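You operate a simulated robot arm through the tools that you are given. There is no shell and no other tool. Be economical: measure what you need, move in short steps, check, and stop when the job is done.

Carry out the task below with a simulated robot arm. There is one attempt and no reset: what you move stays moved.

TASK
Put the chard tub and the empty jar from the packing table in the juice pot.

The check looks at the end state, three seconds after you hand in, the way a careful person would. Anything else that was tipped, shoved, dropped, spilled or broken makes it a failure.

THE ROBOT
A 7-joint arm with a two-finger parallel gripper, fixed in place. Base frame: the origin is at the foot of the arm, x ahead of it, y to its left, z up; the work surface is at about z = 0. Units: cm, degrees, N and s.
With the tool pointing down near the work surface it reaches from about 22 to 58 cm from the base axis. Its first joint turns from -66.0 to 66.0 degrees. Payload 2.5 kg.
Tool frame: the origin (TCP) lies between the finger pads and is the grasp point; the fingertips stand 2.3 cm ahead of it; z points along the fingers, y is the line along which they close. The gripper opens to 9.4 cm. The fingers are 3.8 cm wide and 1 cm thick; the gripper's body (5.4 by 9.6 cm) begins 3.9 cm behind the TCP.
Orientation is told as [roll, pitch, yaw] about the base's x, y, z axes, in that order, counted from this pose: with the fingers straight down and closing along the base's y, the tool's x points along the base's -x, its y along +y and its z along -z.

THE INTERFACE
- The arm moves only by the tool apply_moves. Its arguments are lists of equal length, an entry for each row: "delta_rot": the turn, a rotation vector about the tool's x, y, z in degrees, a list of three; "travel": the shift along the tool's x, y, z in cm, a list of three; "grip": the closure in counts, from 0 (fully open) to 255 (shut). In form: {"delta_rot": [[ax, ay, az], ...], "travel": [[x, y, z], ...], "grip": [grip, ...]}. A call has 1 to 10 rows; each row is the pose to reach, as a shift and turn from the pose commanded when the call began, along the tool's axes at that moment. Each row takes 0.2 s and may step no farther than 5 cm and 8.6 degrees from the row before; otherwise, or with a gripper value out of range, the whole call is refused. A pose out of reach is approached as far as the arm can. The call stops where the force on the tool passes 40 N (or 10 N more than at its start, if that is more) or the arm is blocked; 0.2 s more then pass. Each finger travels about 10.8 cm/s and halts on what it meets, pressing with about 35 N; the grip force reading is that of the motor and also rises with nothing between the fingers. The clock runs only during rows and for 0.2 s after the last one: add rows that repeat a pose to give the fingers time. It gives the time, the measured TCP pose, the force on the tool (base axes), the opening and the grip force at its end, in the units of the frame above (readings bear some noise), and new pictures: "views" is both (left out), scene, wrist or none.
- Cameras (640 x 400 px; columns grow to the right, rows downward): "scene" is fixed at [11.14, -39.21, 55.65]; the picture's right is [0.87, -0.49, 0.00], its down [-0.27, -0.49, -0.83] and it looks along [0.40, 0.72, -0.56] (base axes); focal length 296 px, centre (320, 200). "wrist" rides on the gripper at [-3.9, 0, -4.4] in the tool frame; the picture's right is [0.00, -1.00, 0.00], its down [0.97, 0.00, -0.24] and it looks along [0.24, 0.00, 0.97] (tool axes); focal length 218 px, centre (320, 200).
- probe_pixels(camera, pixels): for up to 12 pixels [column, row] of the newest picture of that camera ("zoom" is the newest enlarged one), the place [x, y, z] in the base frame of the surface seen there, good to about 0.2 cm, but the place of the scene camera against the robot may be out by one fixed shift of up to 2.5 cm in any direction. It takes no simulated time.
- close_up(camera, box): a new picture of the part [left, top, right, bottom] of that camera's present view, enlarged. It takes no simulated time.
- job_done(): hands the job in; it is judged then, once.

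Work in short steps. Measure before you move; look again where a grasp or a placing could have gone wrong, and mend it. You have 60 turns and 120 pictures in all, those below and enlarged ones among them. Open the gripper and draw the arm clear of the work before you hand the job in, unless the task says otherwise; then end with one line.

The tools are called after "Call:" by a JSON object that holds its "name" and its "arguments". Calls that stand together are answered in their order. apply_moves: Moves the arm, as the interface text tells. Its arguments: {"type":"object","properties":{"delta_rot":{"type":"array","items":{"type":"array","items":{"type":"number"}}},"travel":{"type":"array","items":{"type":"array","items":{"type":"number"}}},"grip":{"type":"array","items":{"type":"number"}},"views":{"type":"string","enum":["both","scene","wrist","none"]}},"required":["delta_rot","travel","grip"]} The other tools are called the same way: probe_pixels (camera, pixels) gives the place of the surface under pixels of a picture; close_up (camera, box) takes an enlarged picture of a part of a camera's view; job_done () hands the job in.

At the start:

```text
time_s: 0.0
tool_pos: [32.75, 6.6, 36.57]
orientation: [-0.1, 0.0, 0.1]
ft_force: [1.0, -0.2, -0.3]
gripper_width: 9.41
grip_force: 0.1
```

scene: 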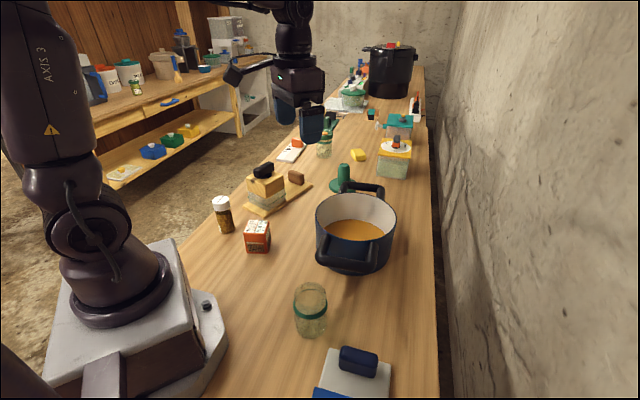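
wrist: 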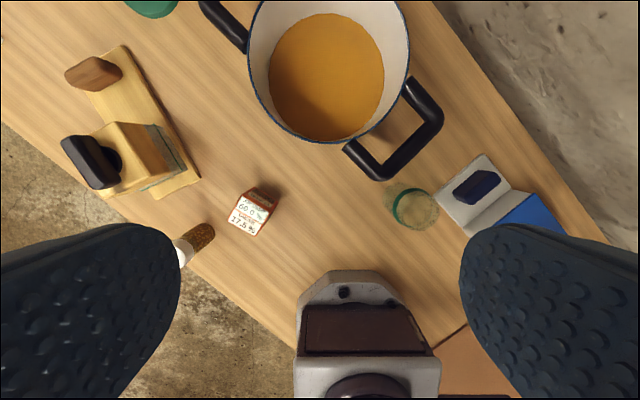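

I'll enlarge the scene to identify the chard tub, the jar(s) and the pot.

Call:
{"name": "close_up", "arguments": {"camera": "scene", "box": [200, 160, 440, 310]}}

Call:
{"name": "close_up", "arguments": {"camera": "scene", "box": [280, 40, 440, 190]}}

Call:
{"name": "close_up", "arguments": {"camera": "scene", "box": [260, 270, 420, 400]}}

Call:
{"name": "close_up", "arguments": {"camera": "wrist", "box": [30, 0, 290, 280]}}

Call:
{"name": "close_up", "arguments": {"camera": "scene", "box": [70, 10, 250, 190]}}

```text
2.67 times, centred on (320, 235) of scene
```

zoom: 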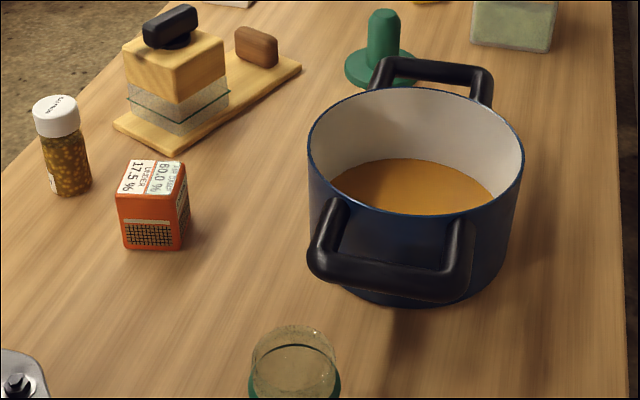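

```text
2.67 times, centred on (360, 115) of scene
```

zoom: 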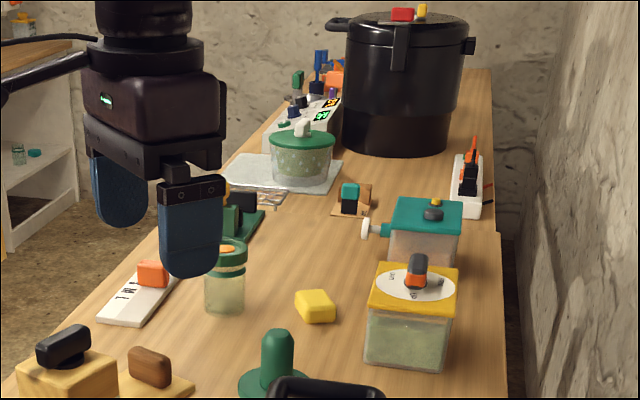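

```text
3.08 times, centred on (340, 335) of scene
```

zoom: 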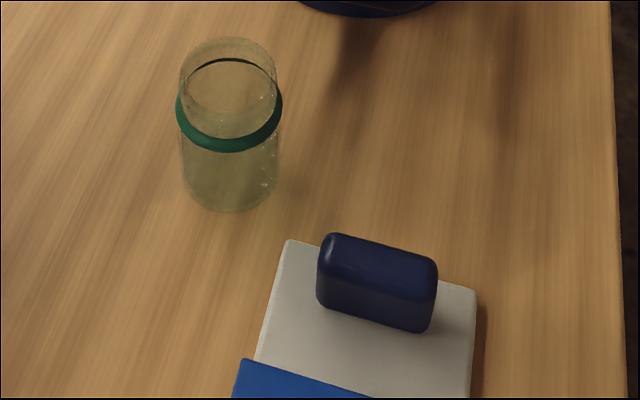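

```text
1.43 times, centred on (160, 140) of wrist
```

zoom: 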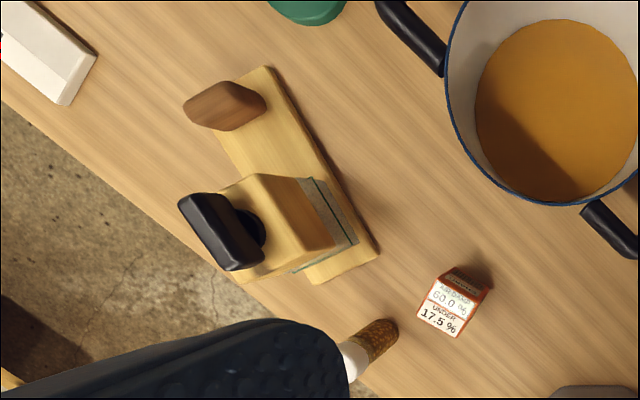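

```text
2.22 times, centred on (160, 100) of scene
```

zoom: 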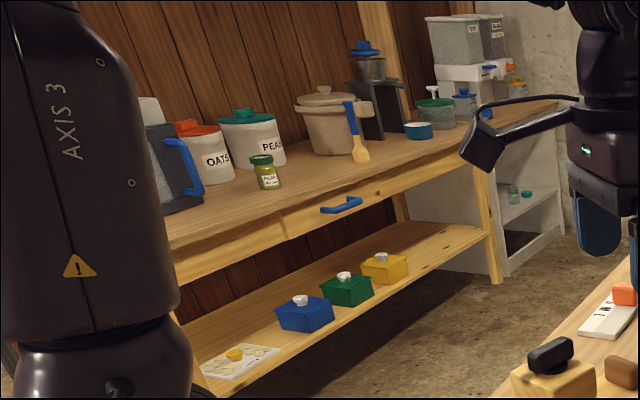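

Two tubs (about 398,125 and 394,158) and two jars (310,312 and 325,145) need telling apart; I zoom tighter.

Call:
{"name": "close_up", "arguments": {"camera": "scene", "box": [365, 105, 425, 185]}}

Call:
{"name": "close_up", "arguments": {"camera": "scene", "box": [300, 110, 370, 165]}}

Call:
{"name": "close_up", "arguments": {"camera": "scene", "box": [330, 60, 400, 115]}}

Call:
{"name": "probe_pixels", "arguments": {"camera": "scene", "pixels": [[310, 290], [310, 335], [394, 148], [392, 170], [398, 122], [317, 213], [393, 213], [355, 192], [355, 237], [350, 230], [256, 228], [340, 185]]}}

Call:
{"name": "probe_pixels", "arguments": {"camera": "wrist", "pixels": [[250, 60], [408, 60], [328, 142], [328, 80], [425, 100], [375, 165], [240, 30], [412, 207], [390, 215], [437, 210], [480, 185], [258, 205]]}}

```text
5.00 times, centred on (395, 145) of scene
```

zoom: 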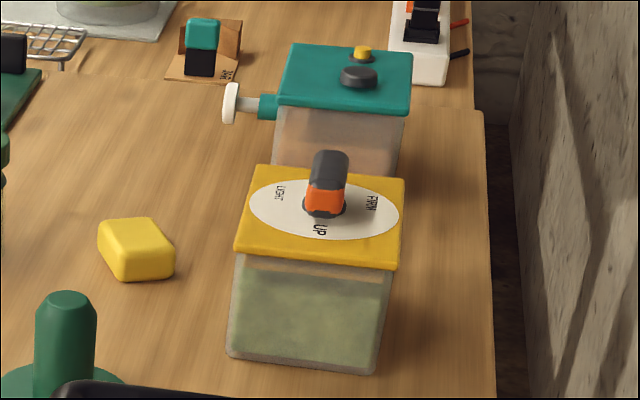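

```text
7.27 times, centred on (335, 138) of scene
```

zoom: 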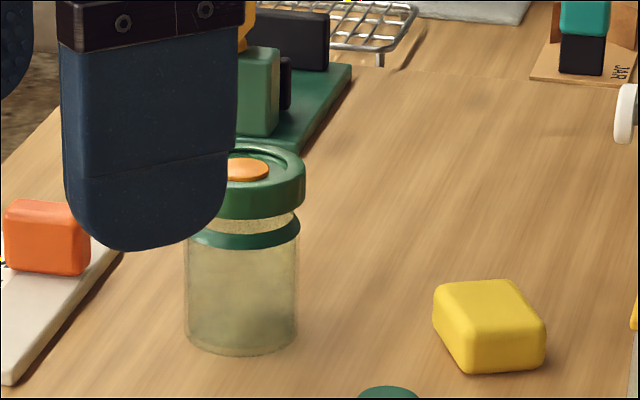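

```text
7.27 times, centred on (365, 88) of scene
```

zoom: 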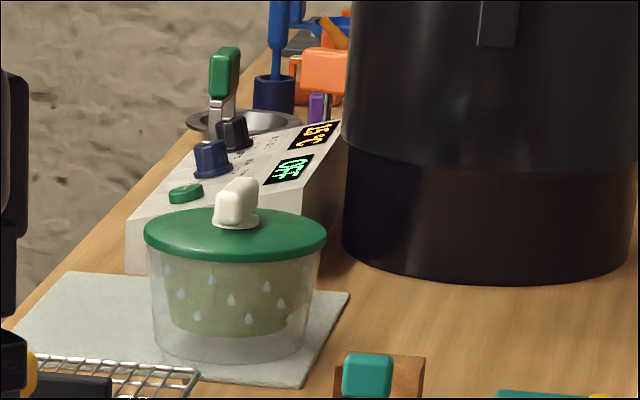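

```text
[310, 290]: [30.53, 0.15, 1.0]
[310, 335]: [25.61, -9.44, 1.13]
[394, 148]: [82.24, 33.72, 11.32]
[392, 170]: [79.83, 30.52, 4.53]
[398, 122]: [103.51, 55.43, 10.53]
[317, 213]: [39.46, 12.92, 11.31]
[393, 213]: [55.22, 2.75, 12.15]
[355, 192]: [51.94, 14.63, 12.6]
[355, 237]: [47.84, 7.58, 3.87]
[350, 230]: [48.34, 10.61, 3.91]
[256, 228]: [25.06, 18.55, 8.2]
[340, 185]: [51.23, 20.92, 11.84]
```

```text
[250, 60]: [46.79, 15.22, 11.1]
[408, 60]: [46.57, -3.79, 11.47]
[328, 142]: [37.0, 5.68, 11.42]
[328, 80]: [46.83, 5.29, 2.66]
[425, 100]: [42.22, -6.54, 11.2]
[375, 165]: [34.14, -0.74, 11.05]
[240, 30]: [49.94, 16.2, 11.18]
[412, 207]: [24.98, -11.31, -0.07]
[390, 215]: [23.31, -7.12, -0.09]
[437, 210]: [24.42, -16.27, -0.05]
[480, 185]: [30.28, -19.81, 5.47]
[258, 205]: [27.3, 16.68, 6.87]
```

Far tubs lie beyond reach, so I look closer at the near items: the white/blue thing (wrist 500,200), orange box, shaker, glass block.

Call:
{"name": "close_up", "arguments": {"camera": "wrist", "box": [370, 130, 590, 270]}}

Call:
{"name": "close_up", "arguments": {"camera": "wrist", "box": [160, 160, 300, 280]}}

Call:
{"name": "close_up", "arguments": {"camera": "scene", "box": [205, 155, 315, 260]}}

Call:
{"name": "close_up", "arguments": {"camera": "scene", "box": [265, 130, 320, 170]}}

```text
2.86 times, centred on (480, 200) of wrist
```

zoom: 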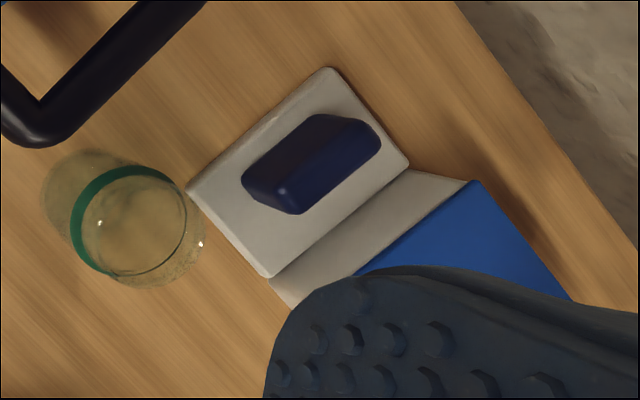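

```text
3.33 times, centred on (230, 220) of wrist
```

zoom: 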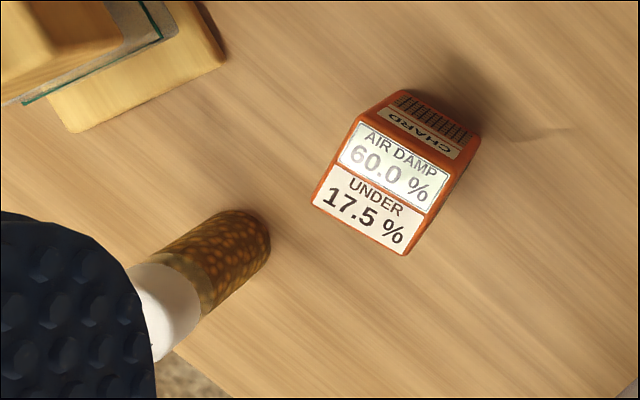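

```text
3.81 times, centred on (260, 208) of scene
```

zoom: 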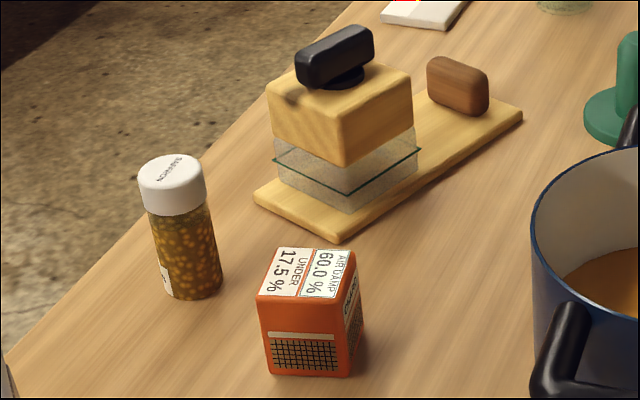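

```text
10.00 times, centred on (292, 150) of scene
```

zoom: 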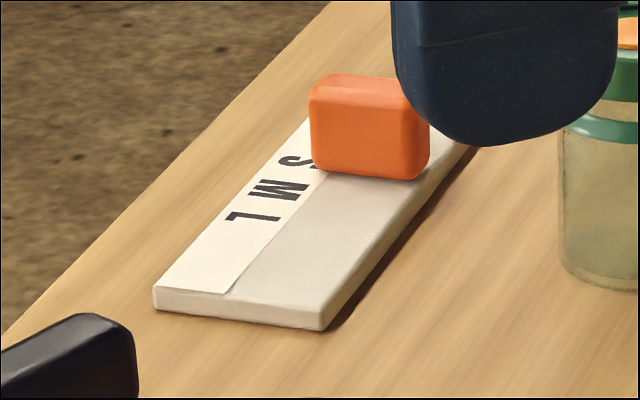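

The orange box reads CHARD (tub), and the open glass by (412,207) in wrist is the empty jar. I zoom on the tub to measure its top corners.

Call:
{"name": "close_up", "arguments": {"camera": "wrist", "box": [210, 170, 300, 250]}}

```text
5.00 times, centred on (255, 210) of wrist
```

zoom: 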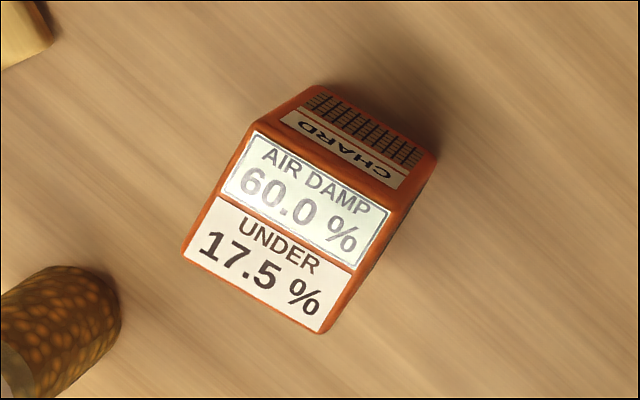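

Call:
{"name": "probe_pixels", "arguments": {"camera": "zoom", "pixels": [[256, 134], [392, 206], [322, 328], [186, 254], [288, 232], [320, 90], [430, 158], [340, 70], [445, 170], [300, 110]]}}

Call:
{"name": "probe_pixels", "arguments": {"camera": "wrist", "pixels": [[411, 190], [393, 208], [433, 207], [437, 195], [385, 195], [400, 185], [415, 228], [399, 195], [340, 50], [290, 80], [370, 80], [452, 215]]}}

```text
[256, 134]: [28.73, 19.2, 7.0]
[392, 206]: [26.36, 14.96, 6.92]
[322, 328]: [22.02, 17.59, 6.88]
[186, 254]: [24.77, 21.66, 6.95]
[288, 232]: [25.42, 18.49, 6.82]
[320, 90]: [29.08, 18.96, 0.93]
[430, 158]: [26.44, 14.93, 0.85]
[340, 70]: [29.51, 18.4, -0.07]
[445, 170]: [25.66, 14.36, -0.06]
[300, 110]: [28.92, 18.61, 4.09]
```

```text
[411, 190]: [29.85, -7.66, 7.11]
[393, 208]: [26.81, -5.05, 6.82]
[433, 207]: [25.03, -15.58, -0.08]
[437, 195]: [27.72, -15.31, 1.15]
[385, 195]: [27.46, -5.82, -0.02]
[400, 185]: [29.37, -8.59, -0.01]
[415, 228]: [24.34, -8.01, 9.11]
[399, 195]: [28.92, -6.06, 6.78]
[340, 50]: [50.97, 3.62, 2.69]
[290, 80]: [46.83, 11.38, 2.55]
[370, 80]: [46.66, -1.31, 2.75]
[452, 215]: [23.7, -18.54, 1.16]
```

Tub top measured: centre ≈ (25.5,18.35), z 6.9, ~4.9 cm square, edges at ≈59°/149°. I move above it at z≈20, turned 31°, gripper open.

Call:
{"name": "apply_moves", "arguments": {"delta_rot": [[0, 0, 6.2], [0, 0, 12.4], [0, 0, 18.6], [0, 0, 24.8], [0, 0, 31], [0, 0, 31]], "travel": [[1.45, 2.35, 3.3], [2.9, 4.7, 6.6], [4.35, 7.05, 9.9], [5.8, 9.4, 13.2], [7.25, 11.75, 16.5], [7.25, 11.75, 16.5]], "grip": [0, 0, 0, 0, 0, 0]}}

```text
time_s: 1.4
tool_pos: [25.51, 18.14, 20.04]
orientation: [0.0, 0.1, -31.0]
ft_force: [-0.4, -0.9, 1.2]
gripper_width: 9.39
grip_force: 0.0
```

scene: 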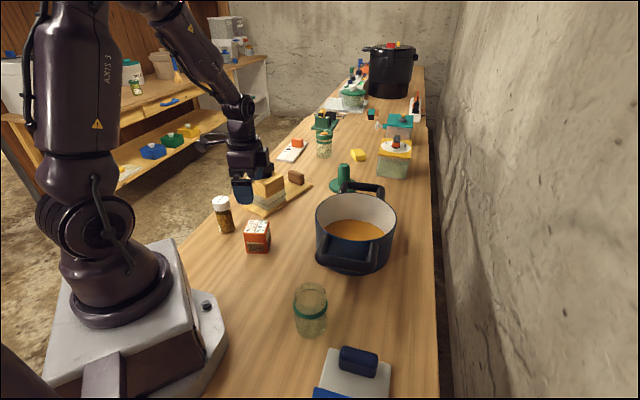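
wrist: 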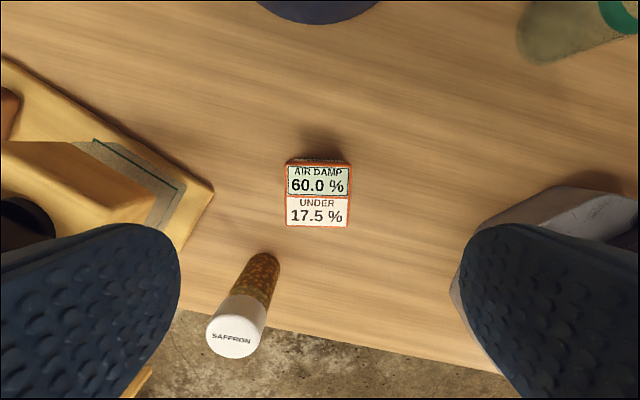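

Tub at (318,193) is square to the fingers. Probe its corners, the saffron shaker and the board.

Call:
{"name": "probe_pixels", "arguments": {"camera": "wrist", "pixels": [[288, 166], [349, 166], [347, 224], [289, 224], [236, 340], [265, 258], [262, 330], [212, 190], [175, 245], [180, 185], [205, 330], [455, 290]]}}

```text
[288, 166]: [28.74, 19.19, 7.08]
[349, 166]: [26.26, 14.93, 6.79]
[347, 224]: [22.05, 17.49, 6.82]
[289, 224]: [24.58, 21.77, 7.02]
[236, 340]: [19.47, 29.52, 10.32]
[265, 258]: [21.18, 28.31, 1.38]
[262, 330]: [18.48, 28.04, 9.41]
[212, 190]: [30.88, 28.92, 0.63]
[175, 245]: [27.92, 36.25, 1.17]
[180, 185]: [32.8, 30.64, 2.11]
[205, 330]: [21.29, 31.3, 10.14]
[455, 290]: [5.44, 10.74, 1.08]
```

All clear around the tub. Descend straight to TCP z≈5.5 and close.

Call:
{"name": "apply_moves", "arguments": {"delta_rot": [[0, 0, 0], [0, 0, 0], [0, 0, 0], [0, 0, 0], [0, 0, 0], [0, 0, 0], [0, 0, 0], [0, 0, 0]], "travel": [[0, 0, 4.5], [0, 0, 9], [0, 0, 12], [0, 0, 14.5], [0, 0, 14.5], [0, 0, 14.5], [0, 0, 14.5], [0, 0, 14.5]], "grip": [0, 0, 0, 0, 0, 150, 150, 150]}}

```text
time_s: 3.2
tool_pos: [25.42, 18.6, 5.49]
orientation: [0.1, 0.0, -30.9]
ft_force: [0.7, 0.0, 0.4]
gripper_width: 5.54
grip_force: 34.9
```

scene: 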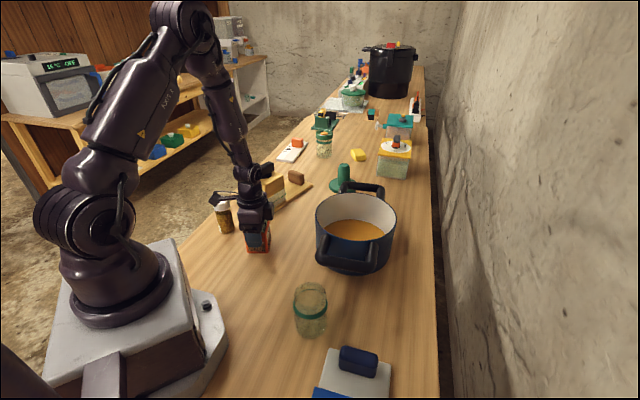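
wrist: 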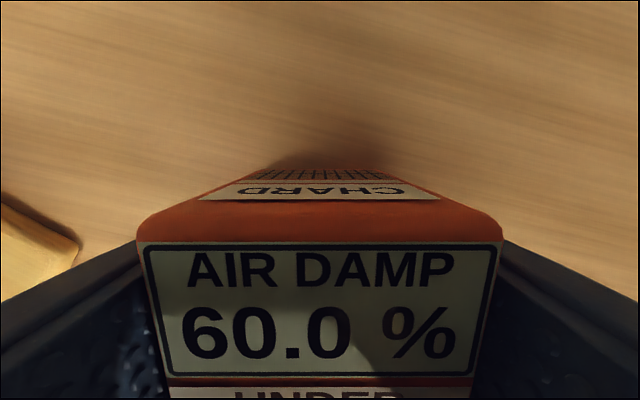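

Held (5.54 cm, 34.9 N). Lift straight up 16 cm, then shift toward the pot with no turn.

Call:
{"name": "apply_moves", "arguments": {"delta_rot": [[0, 0, 0], [0, 0, 0], [0, 0, 0], [0, 0, 0], [0, 0, 0], [0, 0, 0], [0, 0, 0], [0, 0, 0]], "travel": [[0, 0, -3], [0, 0, -7], [0, 0, -11.5], [0, 0, -16], [-4, 0, -17], [-8, 0, -18], [-12, 0, -18], [-12, 0, -18]], "grip": [150, 150, 150, 150, 150, 150, 150, 150]}}

```text
time_s: 5.0
tool_pos: [36.0, 11.88, 23.48]
orientation: [-0.2, -0.1, -31.0]
ft_force: [-0.8, -1.2, -1.0]
gripper_width: 5.57
grip_force: 34.6
```

scene: 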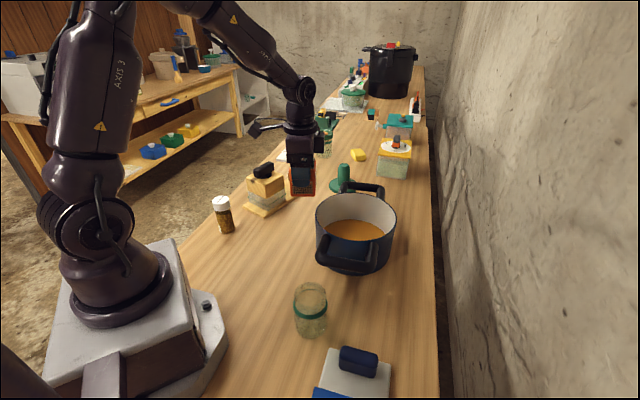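
wrist: 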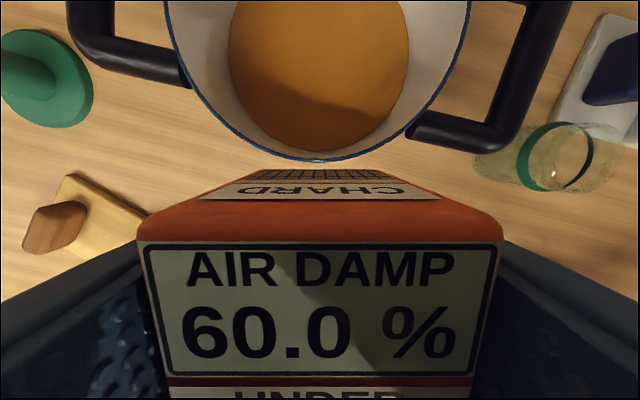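

Tub secure. Probe the pot rim and juice edge from here.

Call:
{"name": "probe_pixels", "arguments": {"camera": "wrist", "pixels": [[318, 159], [173, 40], [467, 30], [190, 90], [448, 85], [318, 151], [230, 40], [407, 40], [318, 80], [260, 120]]}}

```text
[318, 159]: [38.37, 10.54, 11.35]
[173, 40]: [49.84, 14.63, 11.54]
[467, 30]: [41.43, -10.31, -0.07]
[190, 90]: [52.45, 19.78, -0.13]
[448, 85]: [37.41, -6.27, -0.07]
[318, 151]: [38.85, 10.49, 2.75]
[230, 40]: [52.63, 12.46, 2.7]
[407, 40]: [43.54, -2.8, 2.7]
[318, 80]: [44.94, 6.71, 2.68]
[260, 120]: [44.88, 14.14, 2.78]
```

Pot centre ≈ (46.8,5.5), inner radius ≈9.2, juice z 2.7. Move over (43.5,7.5) and lower to z≈9 first.

Call:
{"name": "apply_moves", "arguments": {"delta_rot": [[0, 0, 0], [0, 0, 0], [0, 0, 0], [0, 0, 0], [0, 0, 0], [0, 0, 0], [0, 0, 0]], "travel": [[-4.3, 0, 0], [-8.7, 0.1, 0], [-8.7, 0.1, 0], [-8.7, 0.1, 4], [-8.7, 0.1, 8], [-8.7, 0.1, 12], [-8.7, 0.1, 14.5]], "grip": [150, 150, 150, 150, 150, 150, 150]}}

```text
time_s: 6.6
tool_pos: [43.32, 8.08, 9.06]
orientation: [0.0, -0.1, -31.0]
ft_force: [0.0, 1.0, -1.3]
gripper_width: 5.54
grip_force: 34.7
```

scene: 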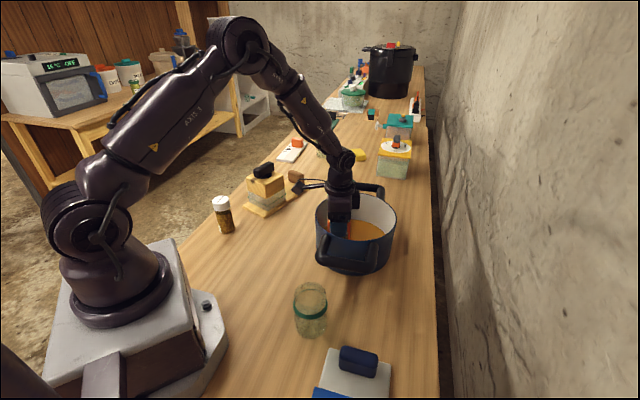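
wrist: 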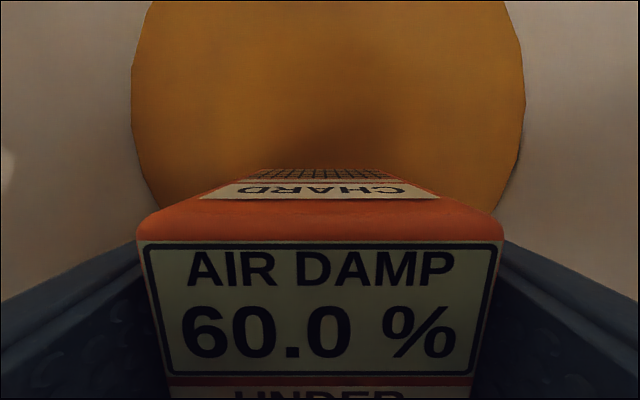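

Centred in the pot; bottom ≈3.5. Lower slowly in small steps and read force.

Call:
{"name": "apply_moves", "arguments": {"delta_rot": [[0, 0, 0], [0, 0, 0], [0, 0, 0], [0, 0, 0]], "travel": [[0, 0, 0.4], [0, 0, 0.8], [0, 0, 1.1], [0, 0, 1.4]], "grip": [150, 150, 150, 150], "views": "none"}}

```text
time_s: 7.6
tool_pos: [43.43, 7.74, 7.69]
orientation: [0.1, 0.1, -31.0]
ft_force: [0.3, -0.7, -0.2]
gripper_width: 5.55
grip_force: 34.7
```

No contact yet with the bottom at ≈2.2; continue down.

Call:
{"name": "apply_moves", "arguments": {"delta_rot": [[0, 0, 0], [0, 0, 0], [0, 0, 0], [0, 0, 0]], "travel": [[0, 0, 0.2], [0, 0, 0.4], [0, 0, 0.6], [0, 0, 0.8]], "grip": [150, 150, 150, 150], "views": "none"}}

```text
time_s: 8.6
tool_pos: [43.41, 7.78, 6.89]
orientation: [0.1, 0.1, -31.0]
ft_force: [-0.4, -0.8, -0.5]
gripper_width: 5.56
grip_force: 34.6
```

Call:
{"name": "apply_moves", "arguments": {"delta_rot": [[0, 0, 0], [0, 0, 0], [0, 0, 0]], "travel": [[0, 0, 0.15], [0, 0, 0.3], [0, 0, 0.45]], "grip": [150, 150, 150], "views": "none"}}

```text
time_s: 9.4
tool_pos: [43.33, 7.82, 6.42]
orientation: [0.0, 0.1, -31.0]
ft_force: [-0.6, -0.4, -1.1]
gripper_width: 5.53
grip_force: 35.4
```

Still free (bottom ≈0.9); a further 0.4 cm.

Call:
{"name": "apply_moves", "arguments": {"delta_rot": [[0, 0, 0], [0, 0, 0], [0, 0, 0], [0, 0, 0]], "travel": [[0, 0, 0.1], [0, 0, 0.2], [0, 0, 0.3], [0, 0, 0.4]], "grip": [150, 150, 150, 150], "views": "none"}}

```text
time_s: 10.4
tool_pos: [43.42, 7.88, 6.17]
orientation: [0.1, 0.0, -30.9]
ft_force: [-0.4, -0.5, -1.6]
gripper_width: 5.56
grip_force: 35.1
```

Call:
{"name": "apply_moves", "arguments": {"delta_rot": [[0, 0, 0], [0, 0, 0], [0, 0, 0]], "travel": [[0, 0, 0.1], [0, 0, 0.2], [0, 0, 0.2]], "grip": [150, 150, 150]}}

```text
time_s: 11.2
tool_pos: [43.4, 7.77, 5.96]
orientation: [0.0, -0.1, -31.0]
ft_force: [-5.4, -3.3, 19.7]
gripper_width: 5.59
grip_force: 35.0
```

scene: 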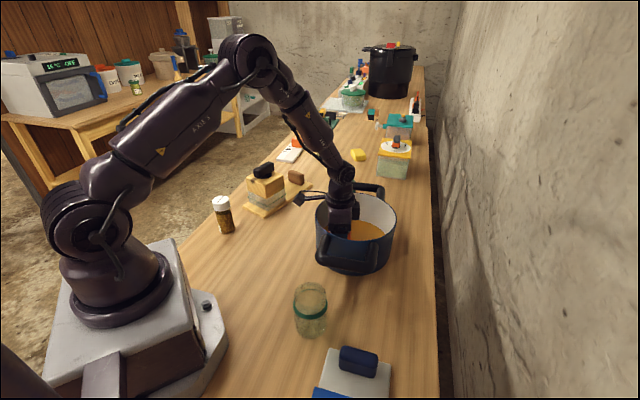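
wrist: 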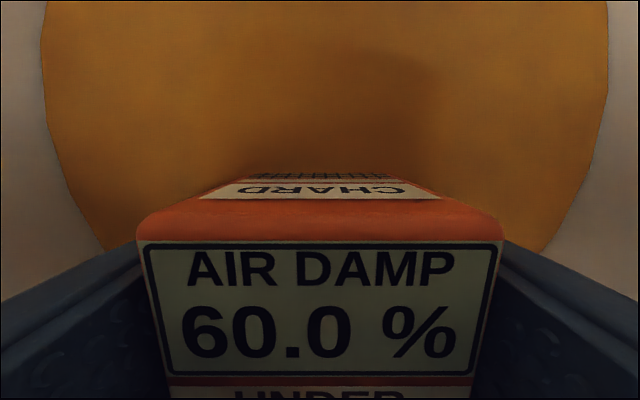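

Floor contact (Fz≈20 N). Ease up 0.15, open to ≈7.5 cm, then raise straight up.

Call:
{"name": "apply_moves", "arguments": {"delta_rot": [[0, 0, 0], [0, 0, 0], [0, 0, 0], [0, 0, 0], [0, 0, 0], [0, 0, 0], [0, 0, 0], [0, 0, 0], [0, 0, 0]], "travel": [[0, 0, -0.15], [0, 0, -0.15], [0, 0, -0.15], [0, 0, -0.15], [0, 0, -2], [0, 0, -5], [0, 0, -9], [0, 0, -13], [0, 0, -17]], "grip": [150, 52, 52, 52, 52, 52, 52, 52, 52]}}

```text
time_s: 13.2
tool_pos: [43.01, 7.64, 23.1]
orientation: [-0.1, 0.0, -30.9]
ft_force: [0.7, 0.1, -0.7]
gripper_width: 7.49
grip_force: 0.0
```

scene: 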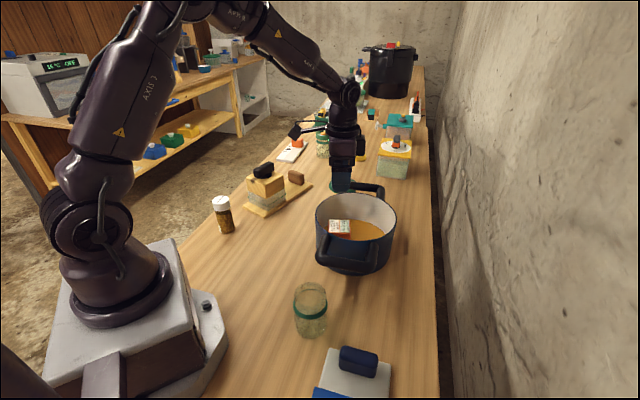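
wrist: 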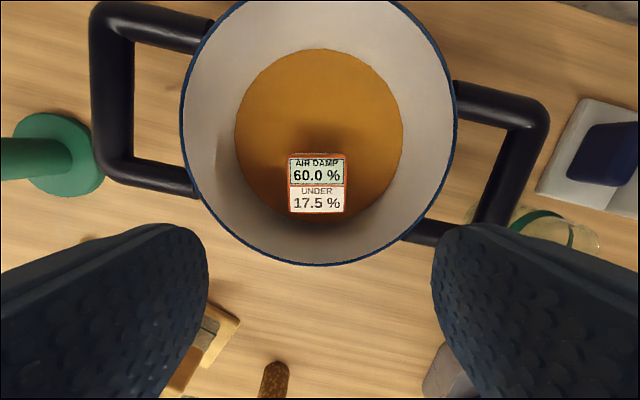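

Tub stands upright in the pot. Move at height over the jar (≈27,-8), opening fully.

Call:
{"name": "apply_moves", "arguments": {"delta_rot": [[0, 0, 0], [0, 0, 0], [0, 0, 0], [0, 0, 0], [0, 0, 0], [0, 0, 0]], "travel": [[1.1, -4.3, 0], [2.2, -8.6, 0], [3.4, -13, 0], [4.5, -17.3, 0], [5.6, -21.7, 0], [5.6, -21.7, 0]], "grip": [52, 52, 52, 0, 0, 0]}}

```text
time_s: 14.6
tool_pos: [27.5, -7.89, 23.21]
orientation: [0.1, 0.0, -31.1]
ft_force: [0.1, 0.2, 1.1]
gripper_width: 9.4
grip_force: 0.1
```

scene: 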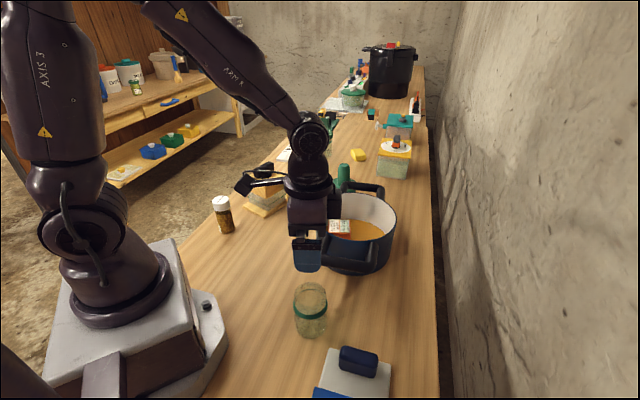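
wrist: 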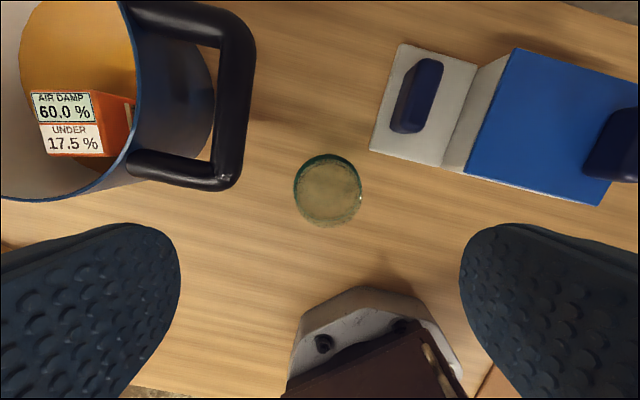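

Call:
{"name": "close_up", "arguments": {"camera": "wrist", "box": [278, 140, 378, 240]}}

Call:
{"name": "probe_pixels", "arguments": {"camera": "wrist", "pixels": [[294, 190], [362, 190], [327, 155], [328, 222], [296, 180], [358, 175], [328, 190], [330, 228], [306, 165], [350, 163], [232, 180], [376, 150]]}}

```text
4.00 times, centred on (328, 190) of wrist
```

zoom: 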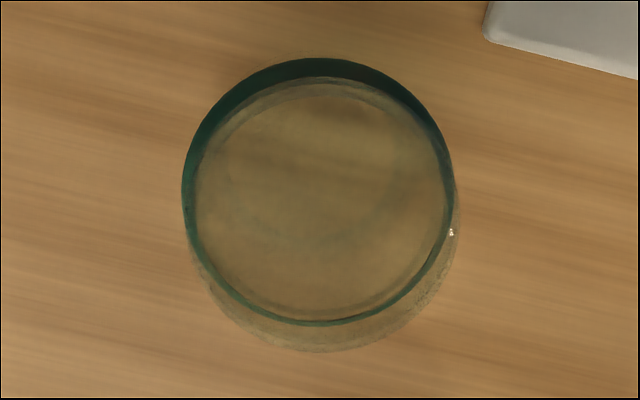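

```text
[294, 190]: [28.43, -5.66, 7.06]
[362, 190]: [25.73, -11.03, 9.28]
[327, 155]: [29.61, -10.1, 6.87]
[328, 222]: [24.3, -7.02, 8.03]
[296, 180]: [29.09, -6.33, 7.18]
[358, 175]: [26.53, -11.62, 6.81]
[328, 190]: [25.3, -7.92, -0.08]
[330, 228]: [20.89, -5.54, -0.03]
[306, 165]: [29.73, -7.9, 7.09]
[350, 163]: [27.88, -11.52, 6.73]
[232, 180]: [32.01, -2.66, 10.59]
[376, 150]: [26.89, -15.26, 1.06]
```

Jar: centre ≈(26.9,-8.6), ø≈6.1, rim z≈9.2. Shift -0.8 along tool y, then descend to z≈7 keeping open, and look before closing.

Call:
{"name": "apply_moves", "arguments": {"delta_rot": [[0, 0, 0], [0, 0, 0], [0, 0, 0], [0, 0, 0], [0, 0, 0], [0, 0, 0], [0, 0, 0]], "travel": [[0, -0.8, 0], [0, -0.8, 4], [0, -0.8, 8], [0, -0.8, 11], [0, -0.8, 14], [0, -0.8, 16.2], [0, -0.8, 16.2]], "grip": [0, 0, 0, 0, 0, 0, 0]}}

```text
time_s: 16.2
tool_pos: [26.84, -8.43, 6.5]
orientation: [-0.1, 0.0, -30.9]
ft_force: [0.2, -0.1, -0.3]
gripper_width: 9.36
grip_force: 0.0
```

scene: 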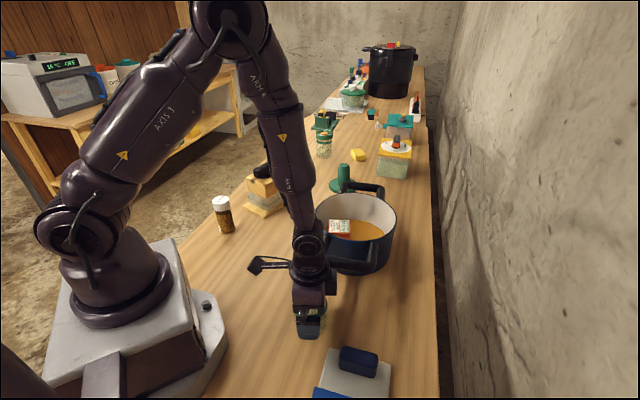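
wrist: 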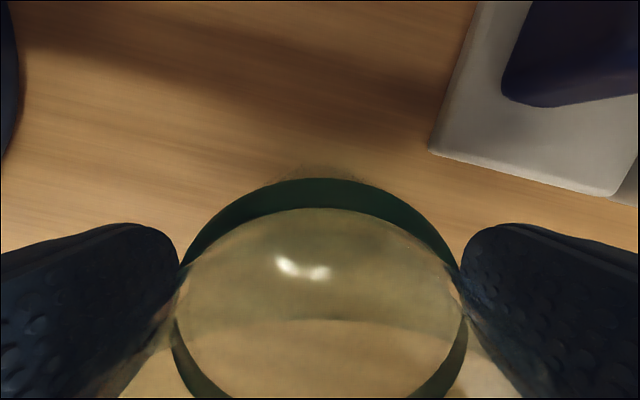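

Jar sits centred between the fingers. Raise 0.3 and close gently to ≈5.9 cm, reading the grip force.

Call:
{"name": "apply_moves", "arguments": {"delta_rot": [[0, 0, 0], [0, 0, 0], [0, 0, 0], [0, 0, 0], [0, 0, 0]], "travel": [[0, 0, -0.3], [0, 0, -0.3], [0, 0, -0.3], [0, 0, -0.3], [0, 0, -0.3]], "grip": [40, 80, 100, 100, 100]}}

```text
time_s: 17.4
tool_pos: [26.87, -8.63, 6.89]
orientation: [0.0, 0.0, -31.0]
ft_force: [0.1, 2.2, 2.7]
gripper_width: 5.95
grip_force: 34.5
```

scene: 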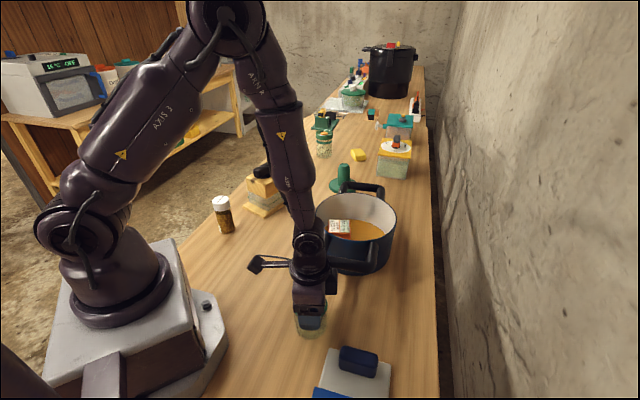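
wrist: 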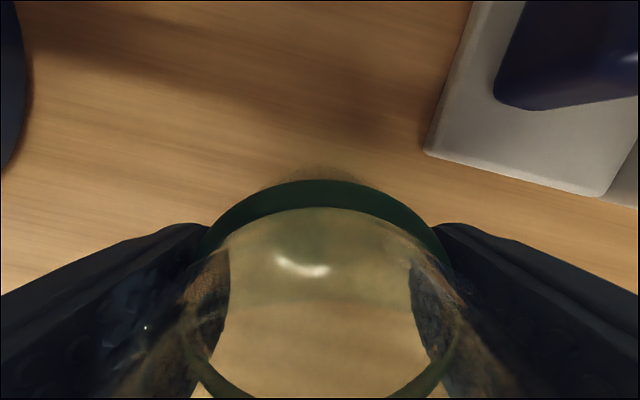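

Gripped at 5.95 cm. Lift straight up 16 cm and check.

Call:
{"name": "apply_moves", "arguments": {"delta_rot": [[0, 0, 0], [0, 0, 0], [0, 0, 0], [0, 0, 0], [0, 0, 0], [0, 0, 0]], "travel": [[0, 0, -2], [0, 0, -5], [0, 0, -9], [0, 0, -13], [0, 0, -17], [0, 0, -17]], "grip": [110, 110, 110, 110, 110, 110]}}

```text
time_s: 18.8
tool_pos: [26.91, -8.38, 23.97]
orientation: [0.0, 0.0, -31.0]
ft_force: [-0.4, 0.1, -1.2]
gripper_width: 5.99
grip_force: 35.3
```

scene: 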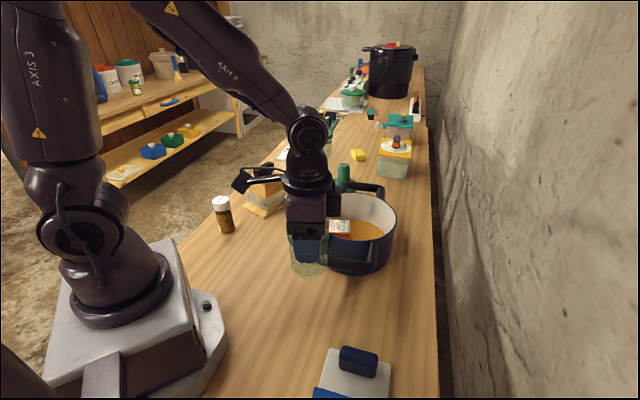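
wrist: 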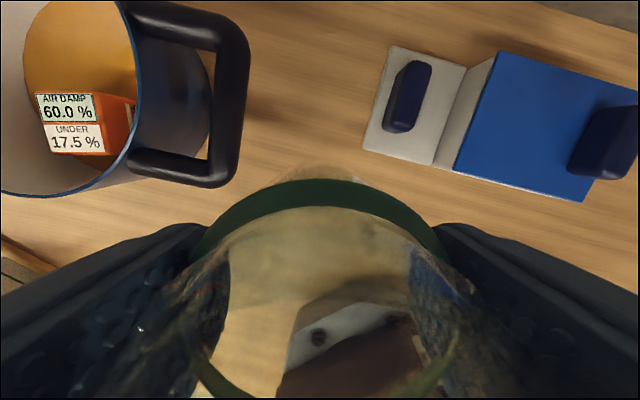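

Jar held upright. Carry to above (50.2,3.45) in the pot, staying at z≈24.

Call:
{"name": "apply_moves", "arguments": {"delta_rot": [[0, 0, 0], [0, 0, 0], [0, 0, 0], [0, 0, 0], [0, 0, 0], [0, 0, 0], [0, 0, 0]], "travel": [[-2.3, 3.7, 0], [-4.6, 7.4, 0], [-6.9, 11.1, 0], [-9.2, 14.8, 0], [-11.5, 18.5, 0], [-13.8, 22.2, 0], [-13.8, 22.2, 0]], "grip": [110, 110, 110, 110, 110, 110, 110]}}

```text
time_s: 20.4
tool_pos: [50.37, 3.72, 23.92]
orientation: [0.0, 0.1, -31.1]
ft_force: [-0.6, -0.1, -1.5]
gripper_width: 5.95
grip_force: 35.1
```

scene: 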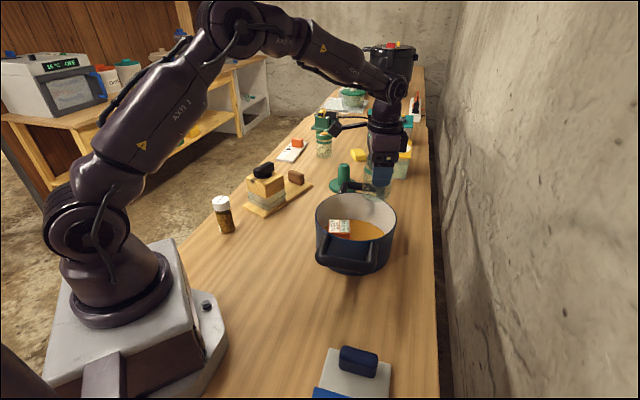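
wrist: 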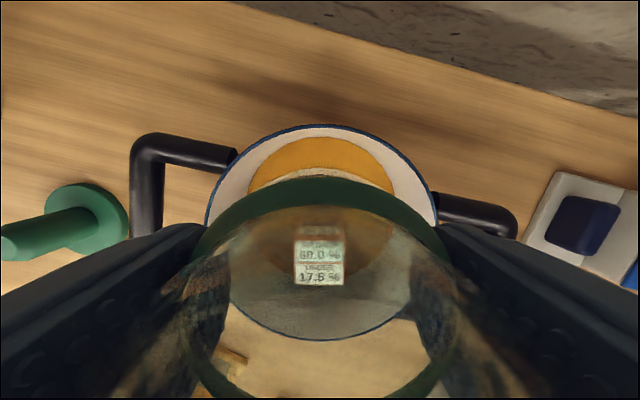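

Call:
{"name": "probe_pixels", "arguments": {"camera": "wrist", "pixels": [[325, 126], [325, 142], [215, 190], [430, 190]]}}

Call:
{"name": "probe_pixels", "arguments": {"camera": "scene", "pixels": [[339, 227], [330, 221], [349, 221], [380, 190]]}}

```text
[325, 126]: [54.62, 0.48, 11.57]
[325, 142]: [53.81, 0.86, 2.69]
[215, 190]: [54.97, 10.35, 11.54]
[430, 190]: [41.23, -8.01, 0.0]
```

```text
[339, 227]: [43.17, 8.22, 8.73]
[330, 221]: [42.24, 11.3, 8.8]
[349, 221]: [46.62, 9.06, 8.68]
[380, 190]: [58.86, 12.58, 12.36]
```

Clearances: 1.4 cm to the wall, 2.6 cm to the tub. Lower to z≈9.

Call:
{"name": "apply_moves", "arguments": {"delta_rot": [[0, 0, 0], [0, 0, 0], [0, 0, 0], [0, 0, 0], [0, 0, 0]], "travel": [[0.2, 0, 4], [0.2, 0, 8], [0.2, 0, 11.5], [0.2, 0, 14], [0.2, 0, 14.9]], "grip": [110, 110, 110, 110, 110]}}

```text
time_s: 21.6
tool_pos: [49.75, 3.73, 9.06]
orientation: [0.1, 0.0, -31.0]
ft_force: [-0.4, 0.1, -2.4]
gripper_width: 5.94
grip_force: 34.6
```

scene: 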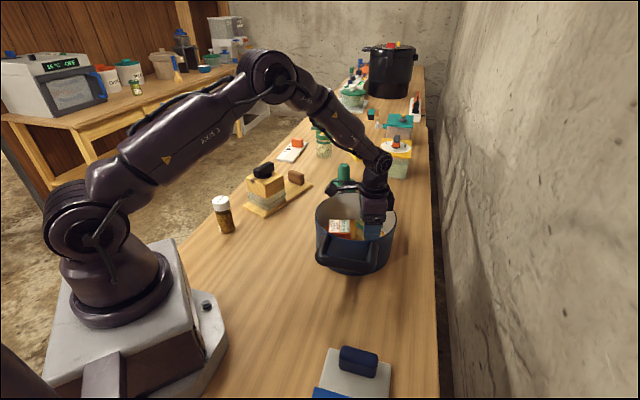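
wrist: 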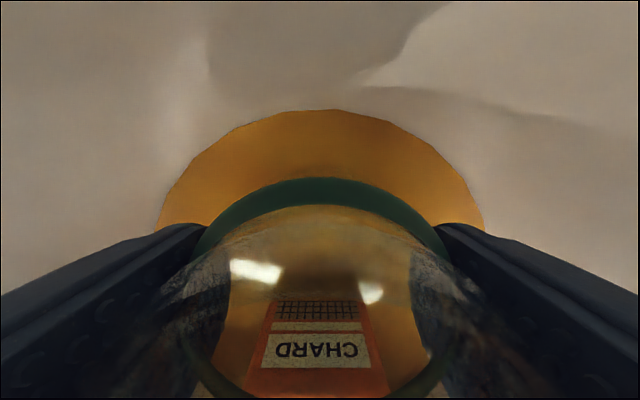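

Well placed, no contact. Lower slowly toward floor contact (expected z≈7.4).

Call:
{"name": "apply_moves", "arguments": {"delta_rot": [[0, 0, 0], [0, 0, 0], [0, 0, 0], [0, 0, 0], [0, 0, 0]], "travel": [[0, 0, 0.4], [0, 0, 0.8], [0, 0, 1.1], [0, 0, 1.3], [0, 0, 1.4]], "grip": [110, 110, 110, 110, 110], "views": "none"}}

```text
time_s: 22.8
tool_pos: [49.91, 3.48, 7.55]
orientation: [0.1, 0.0, -31.0]
ft_force: [0.9, -0.2, -2.7]
gripper_width: 5.97
grip_force: 34.8
```

Call:
{"name": "apply_moves", "arguments": {"delta_rot": [[0, 0, 0], [0, 0, 0], [0, 0, 0]], "travel": [[0, 0, 0.1], [0, 0, 0.2], [0, 0, 0.2]], "grip": [110, 110, 110], "views": "none"}}

```text
time_s: 23.6
tool_pos: [49.93, 3.51, 7.42]
orientation: [0.0, 0.0, -31.0]
ft_force: [0.3, 0.8, -2.2]
gripper_width: 6.0
grip_force: 35.3
```

Call:
{"name": "apply_moves", "arguments": {"delta_rot": [[0, 0, 0], [0, 0, 0], [0, 0, 0]], "travel": [[0, 0, 0.1], [0, 0, 0.15], [0, 0, 0.15]], "grip": [110, 110, 110], "views": "none"}}

```text
time_s: 24.4
tool_pos: [49.95, 3.53, 7.43]
orientation: [0.1, 0.0, -30.9]
ft_force: [-2.5, 2.4, 6.7]
gripper_width: 5.95
grip_force: 35.2
```

Floor contact (Fz 6.7 N). Open to ≈7.8 cm and rise straight up.

Call:
{"name": "apply_moves", "arguments": {"delta_rot": [[0, 0, 0], [0, 0, 0], [0, 0, 0], [0, 0, 0], [0, 0, 0], [0, 0, 0], [0, 0, 0], [0, 0, 0], [0, 0, 0]], "travel": [[0, 0, -0.05], [0, 0, -0.05], [0, 0, -0.05], [0, 0, -1.5], [0, 0, -4], [0, 0, -8], [0, 0, -12], [3.5, 0, -15], [7, 0, -17]], "grip": [44, 44, 44, 44, 44, 44, 44, 44, 44]}}

```text
time_s: 26.4
tool_pos: [43.9, 6.84, 24.34]
orientation: [0.0, 0.0, -31.0]
ft_force: [-0.2, 0.0, 0.2]
gripper_width: 7.77
grip_force: 0.1
```

scene: 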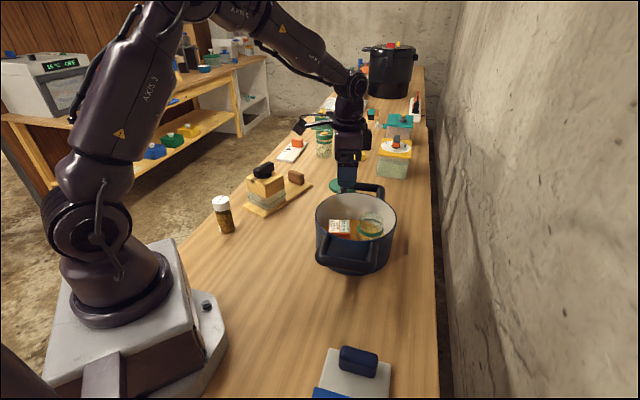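
wrist: 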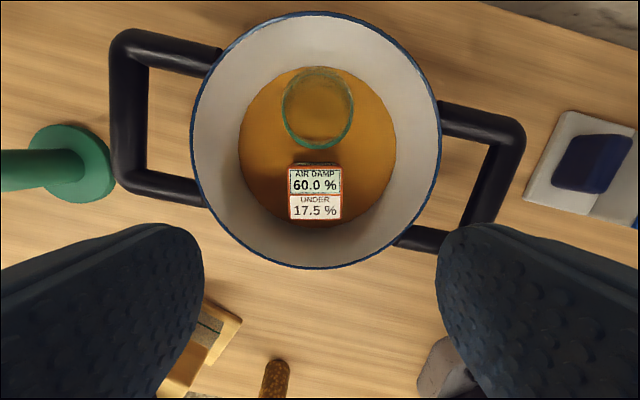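

Both stand upright in the pot. Draw the arm up and away, fully open, and take a last look.

Call:
{"name": "apply_moves", "arguments": {"delta_rot": [[0, 0, 0], [0, 0, 0], [0, 0, 0], [0, 0, 0], [0, 0, 0]], "travel": [[2, 0, -3.5], [4.5, 0, -7], [8, 0, -10], [12, 0, -12], [12, 0, -12]], "grip": [44, 0, 0, 0, 0]}}

Call:
{"name": "close_up", "arguments": {"camera": "scene", "box": [200, 130, 440, 290]}}

```text
time_s: 27.6
tool_pos: [33.56, 13.47, 35.89]
orientation: [-0.1, 0.0, -31.1]
ft_force: [-0.2, -0.4, 0.0]
gripper_width: 9.43
grip_force: 0.0
```

scene: 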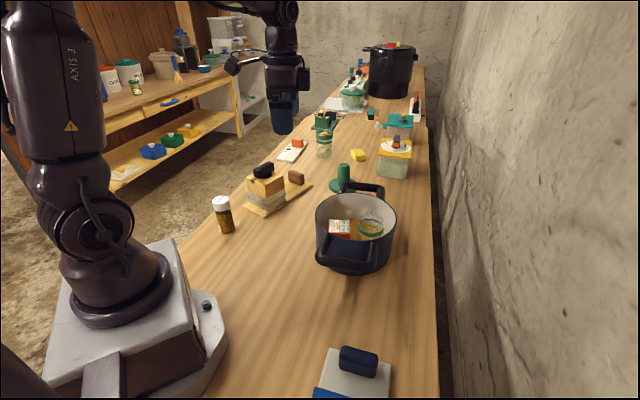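
wrist: 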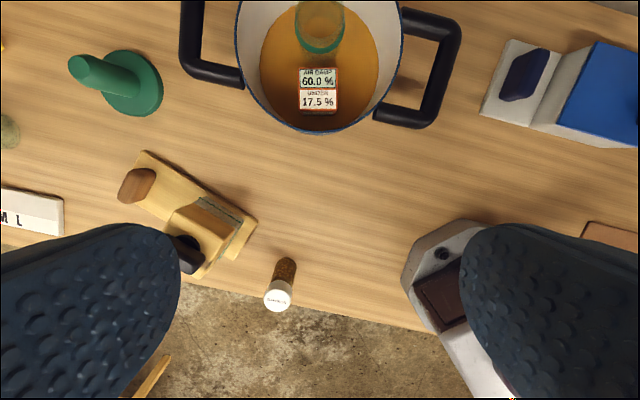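

```text
2.50 times, centred on (320, 210) of scene
```

zoom: 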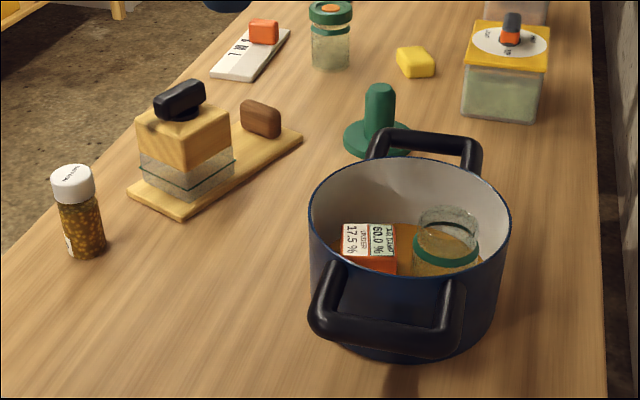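

Tub and jar are in the pot, everything else is untouched, and the arm is clear with the gripper open.

Call:
{"name": "job_done", "arguments": {}}

```text
The job is handed in.
```

The chard tub and the empty jar are both standing upright in the juice pot. The job is handed in, with the gripper open and the arm clear.
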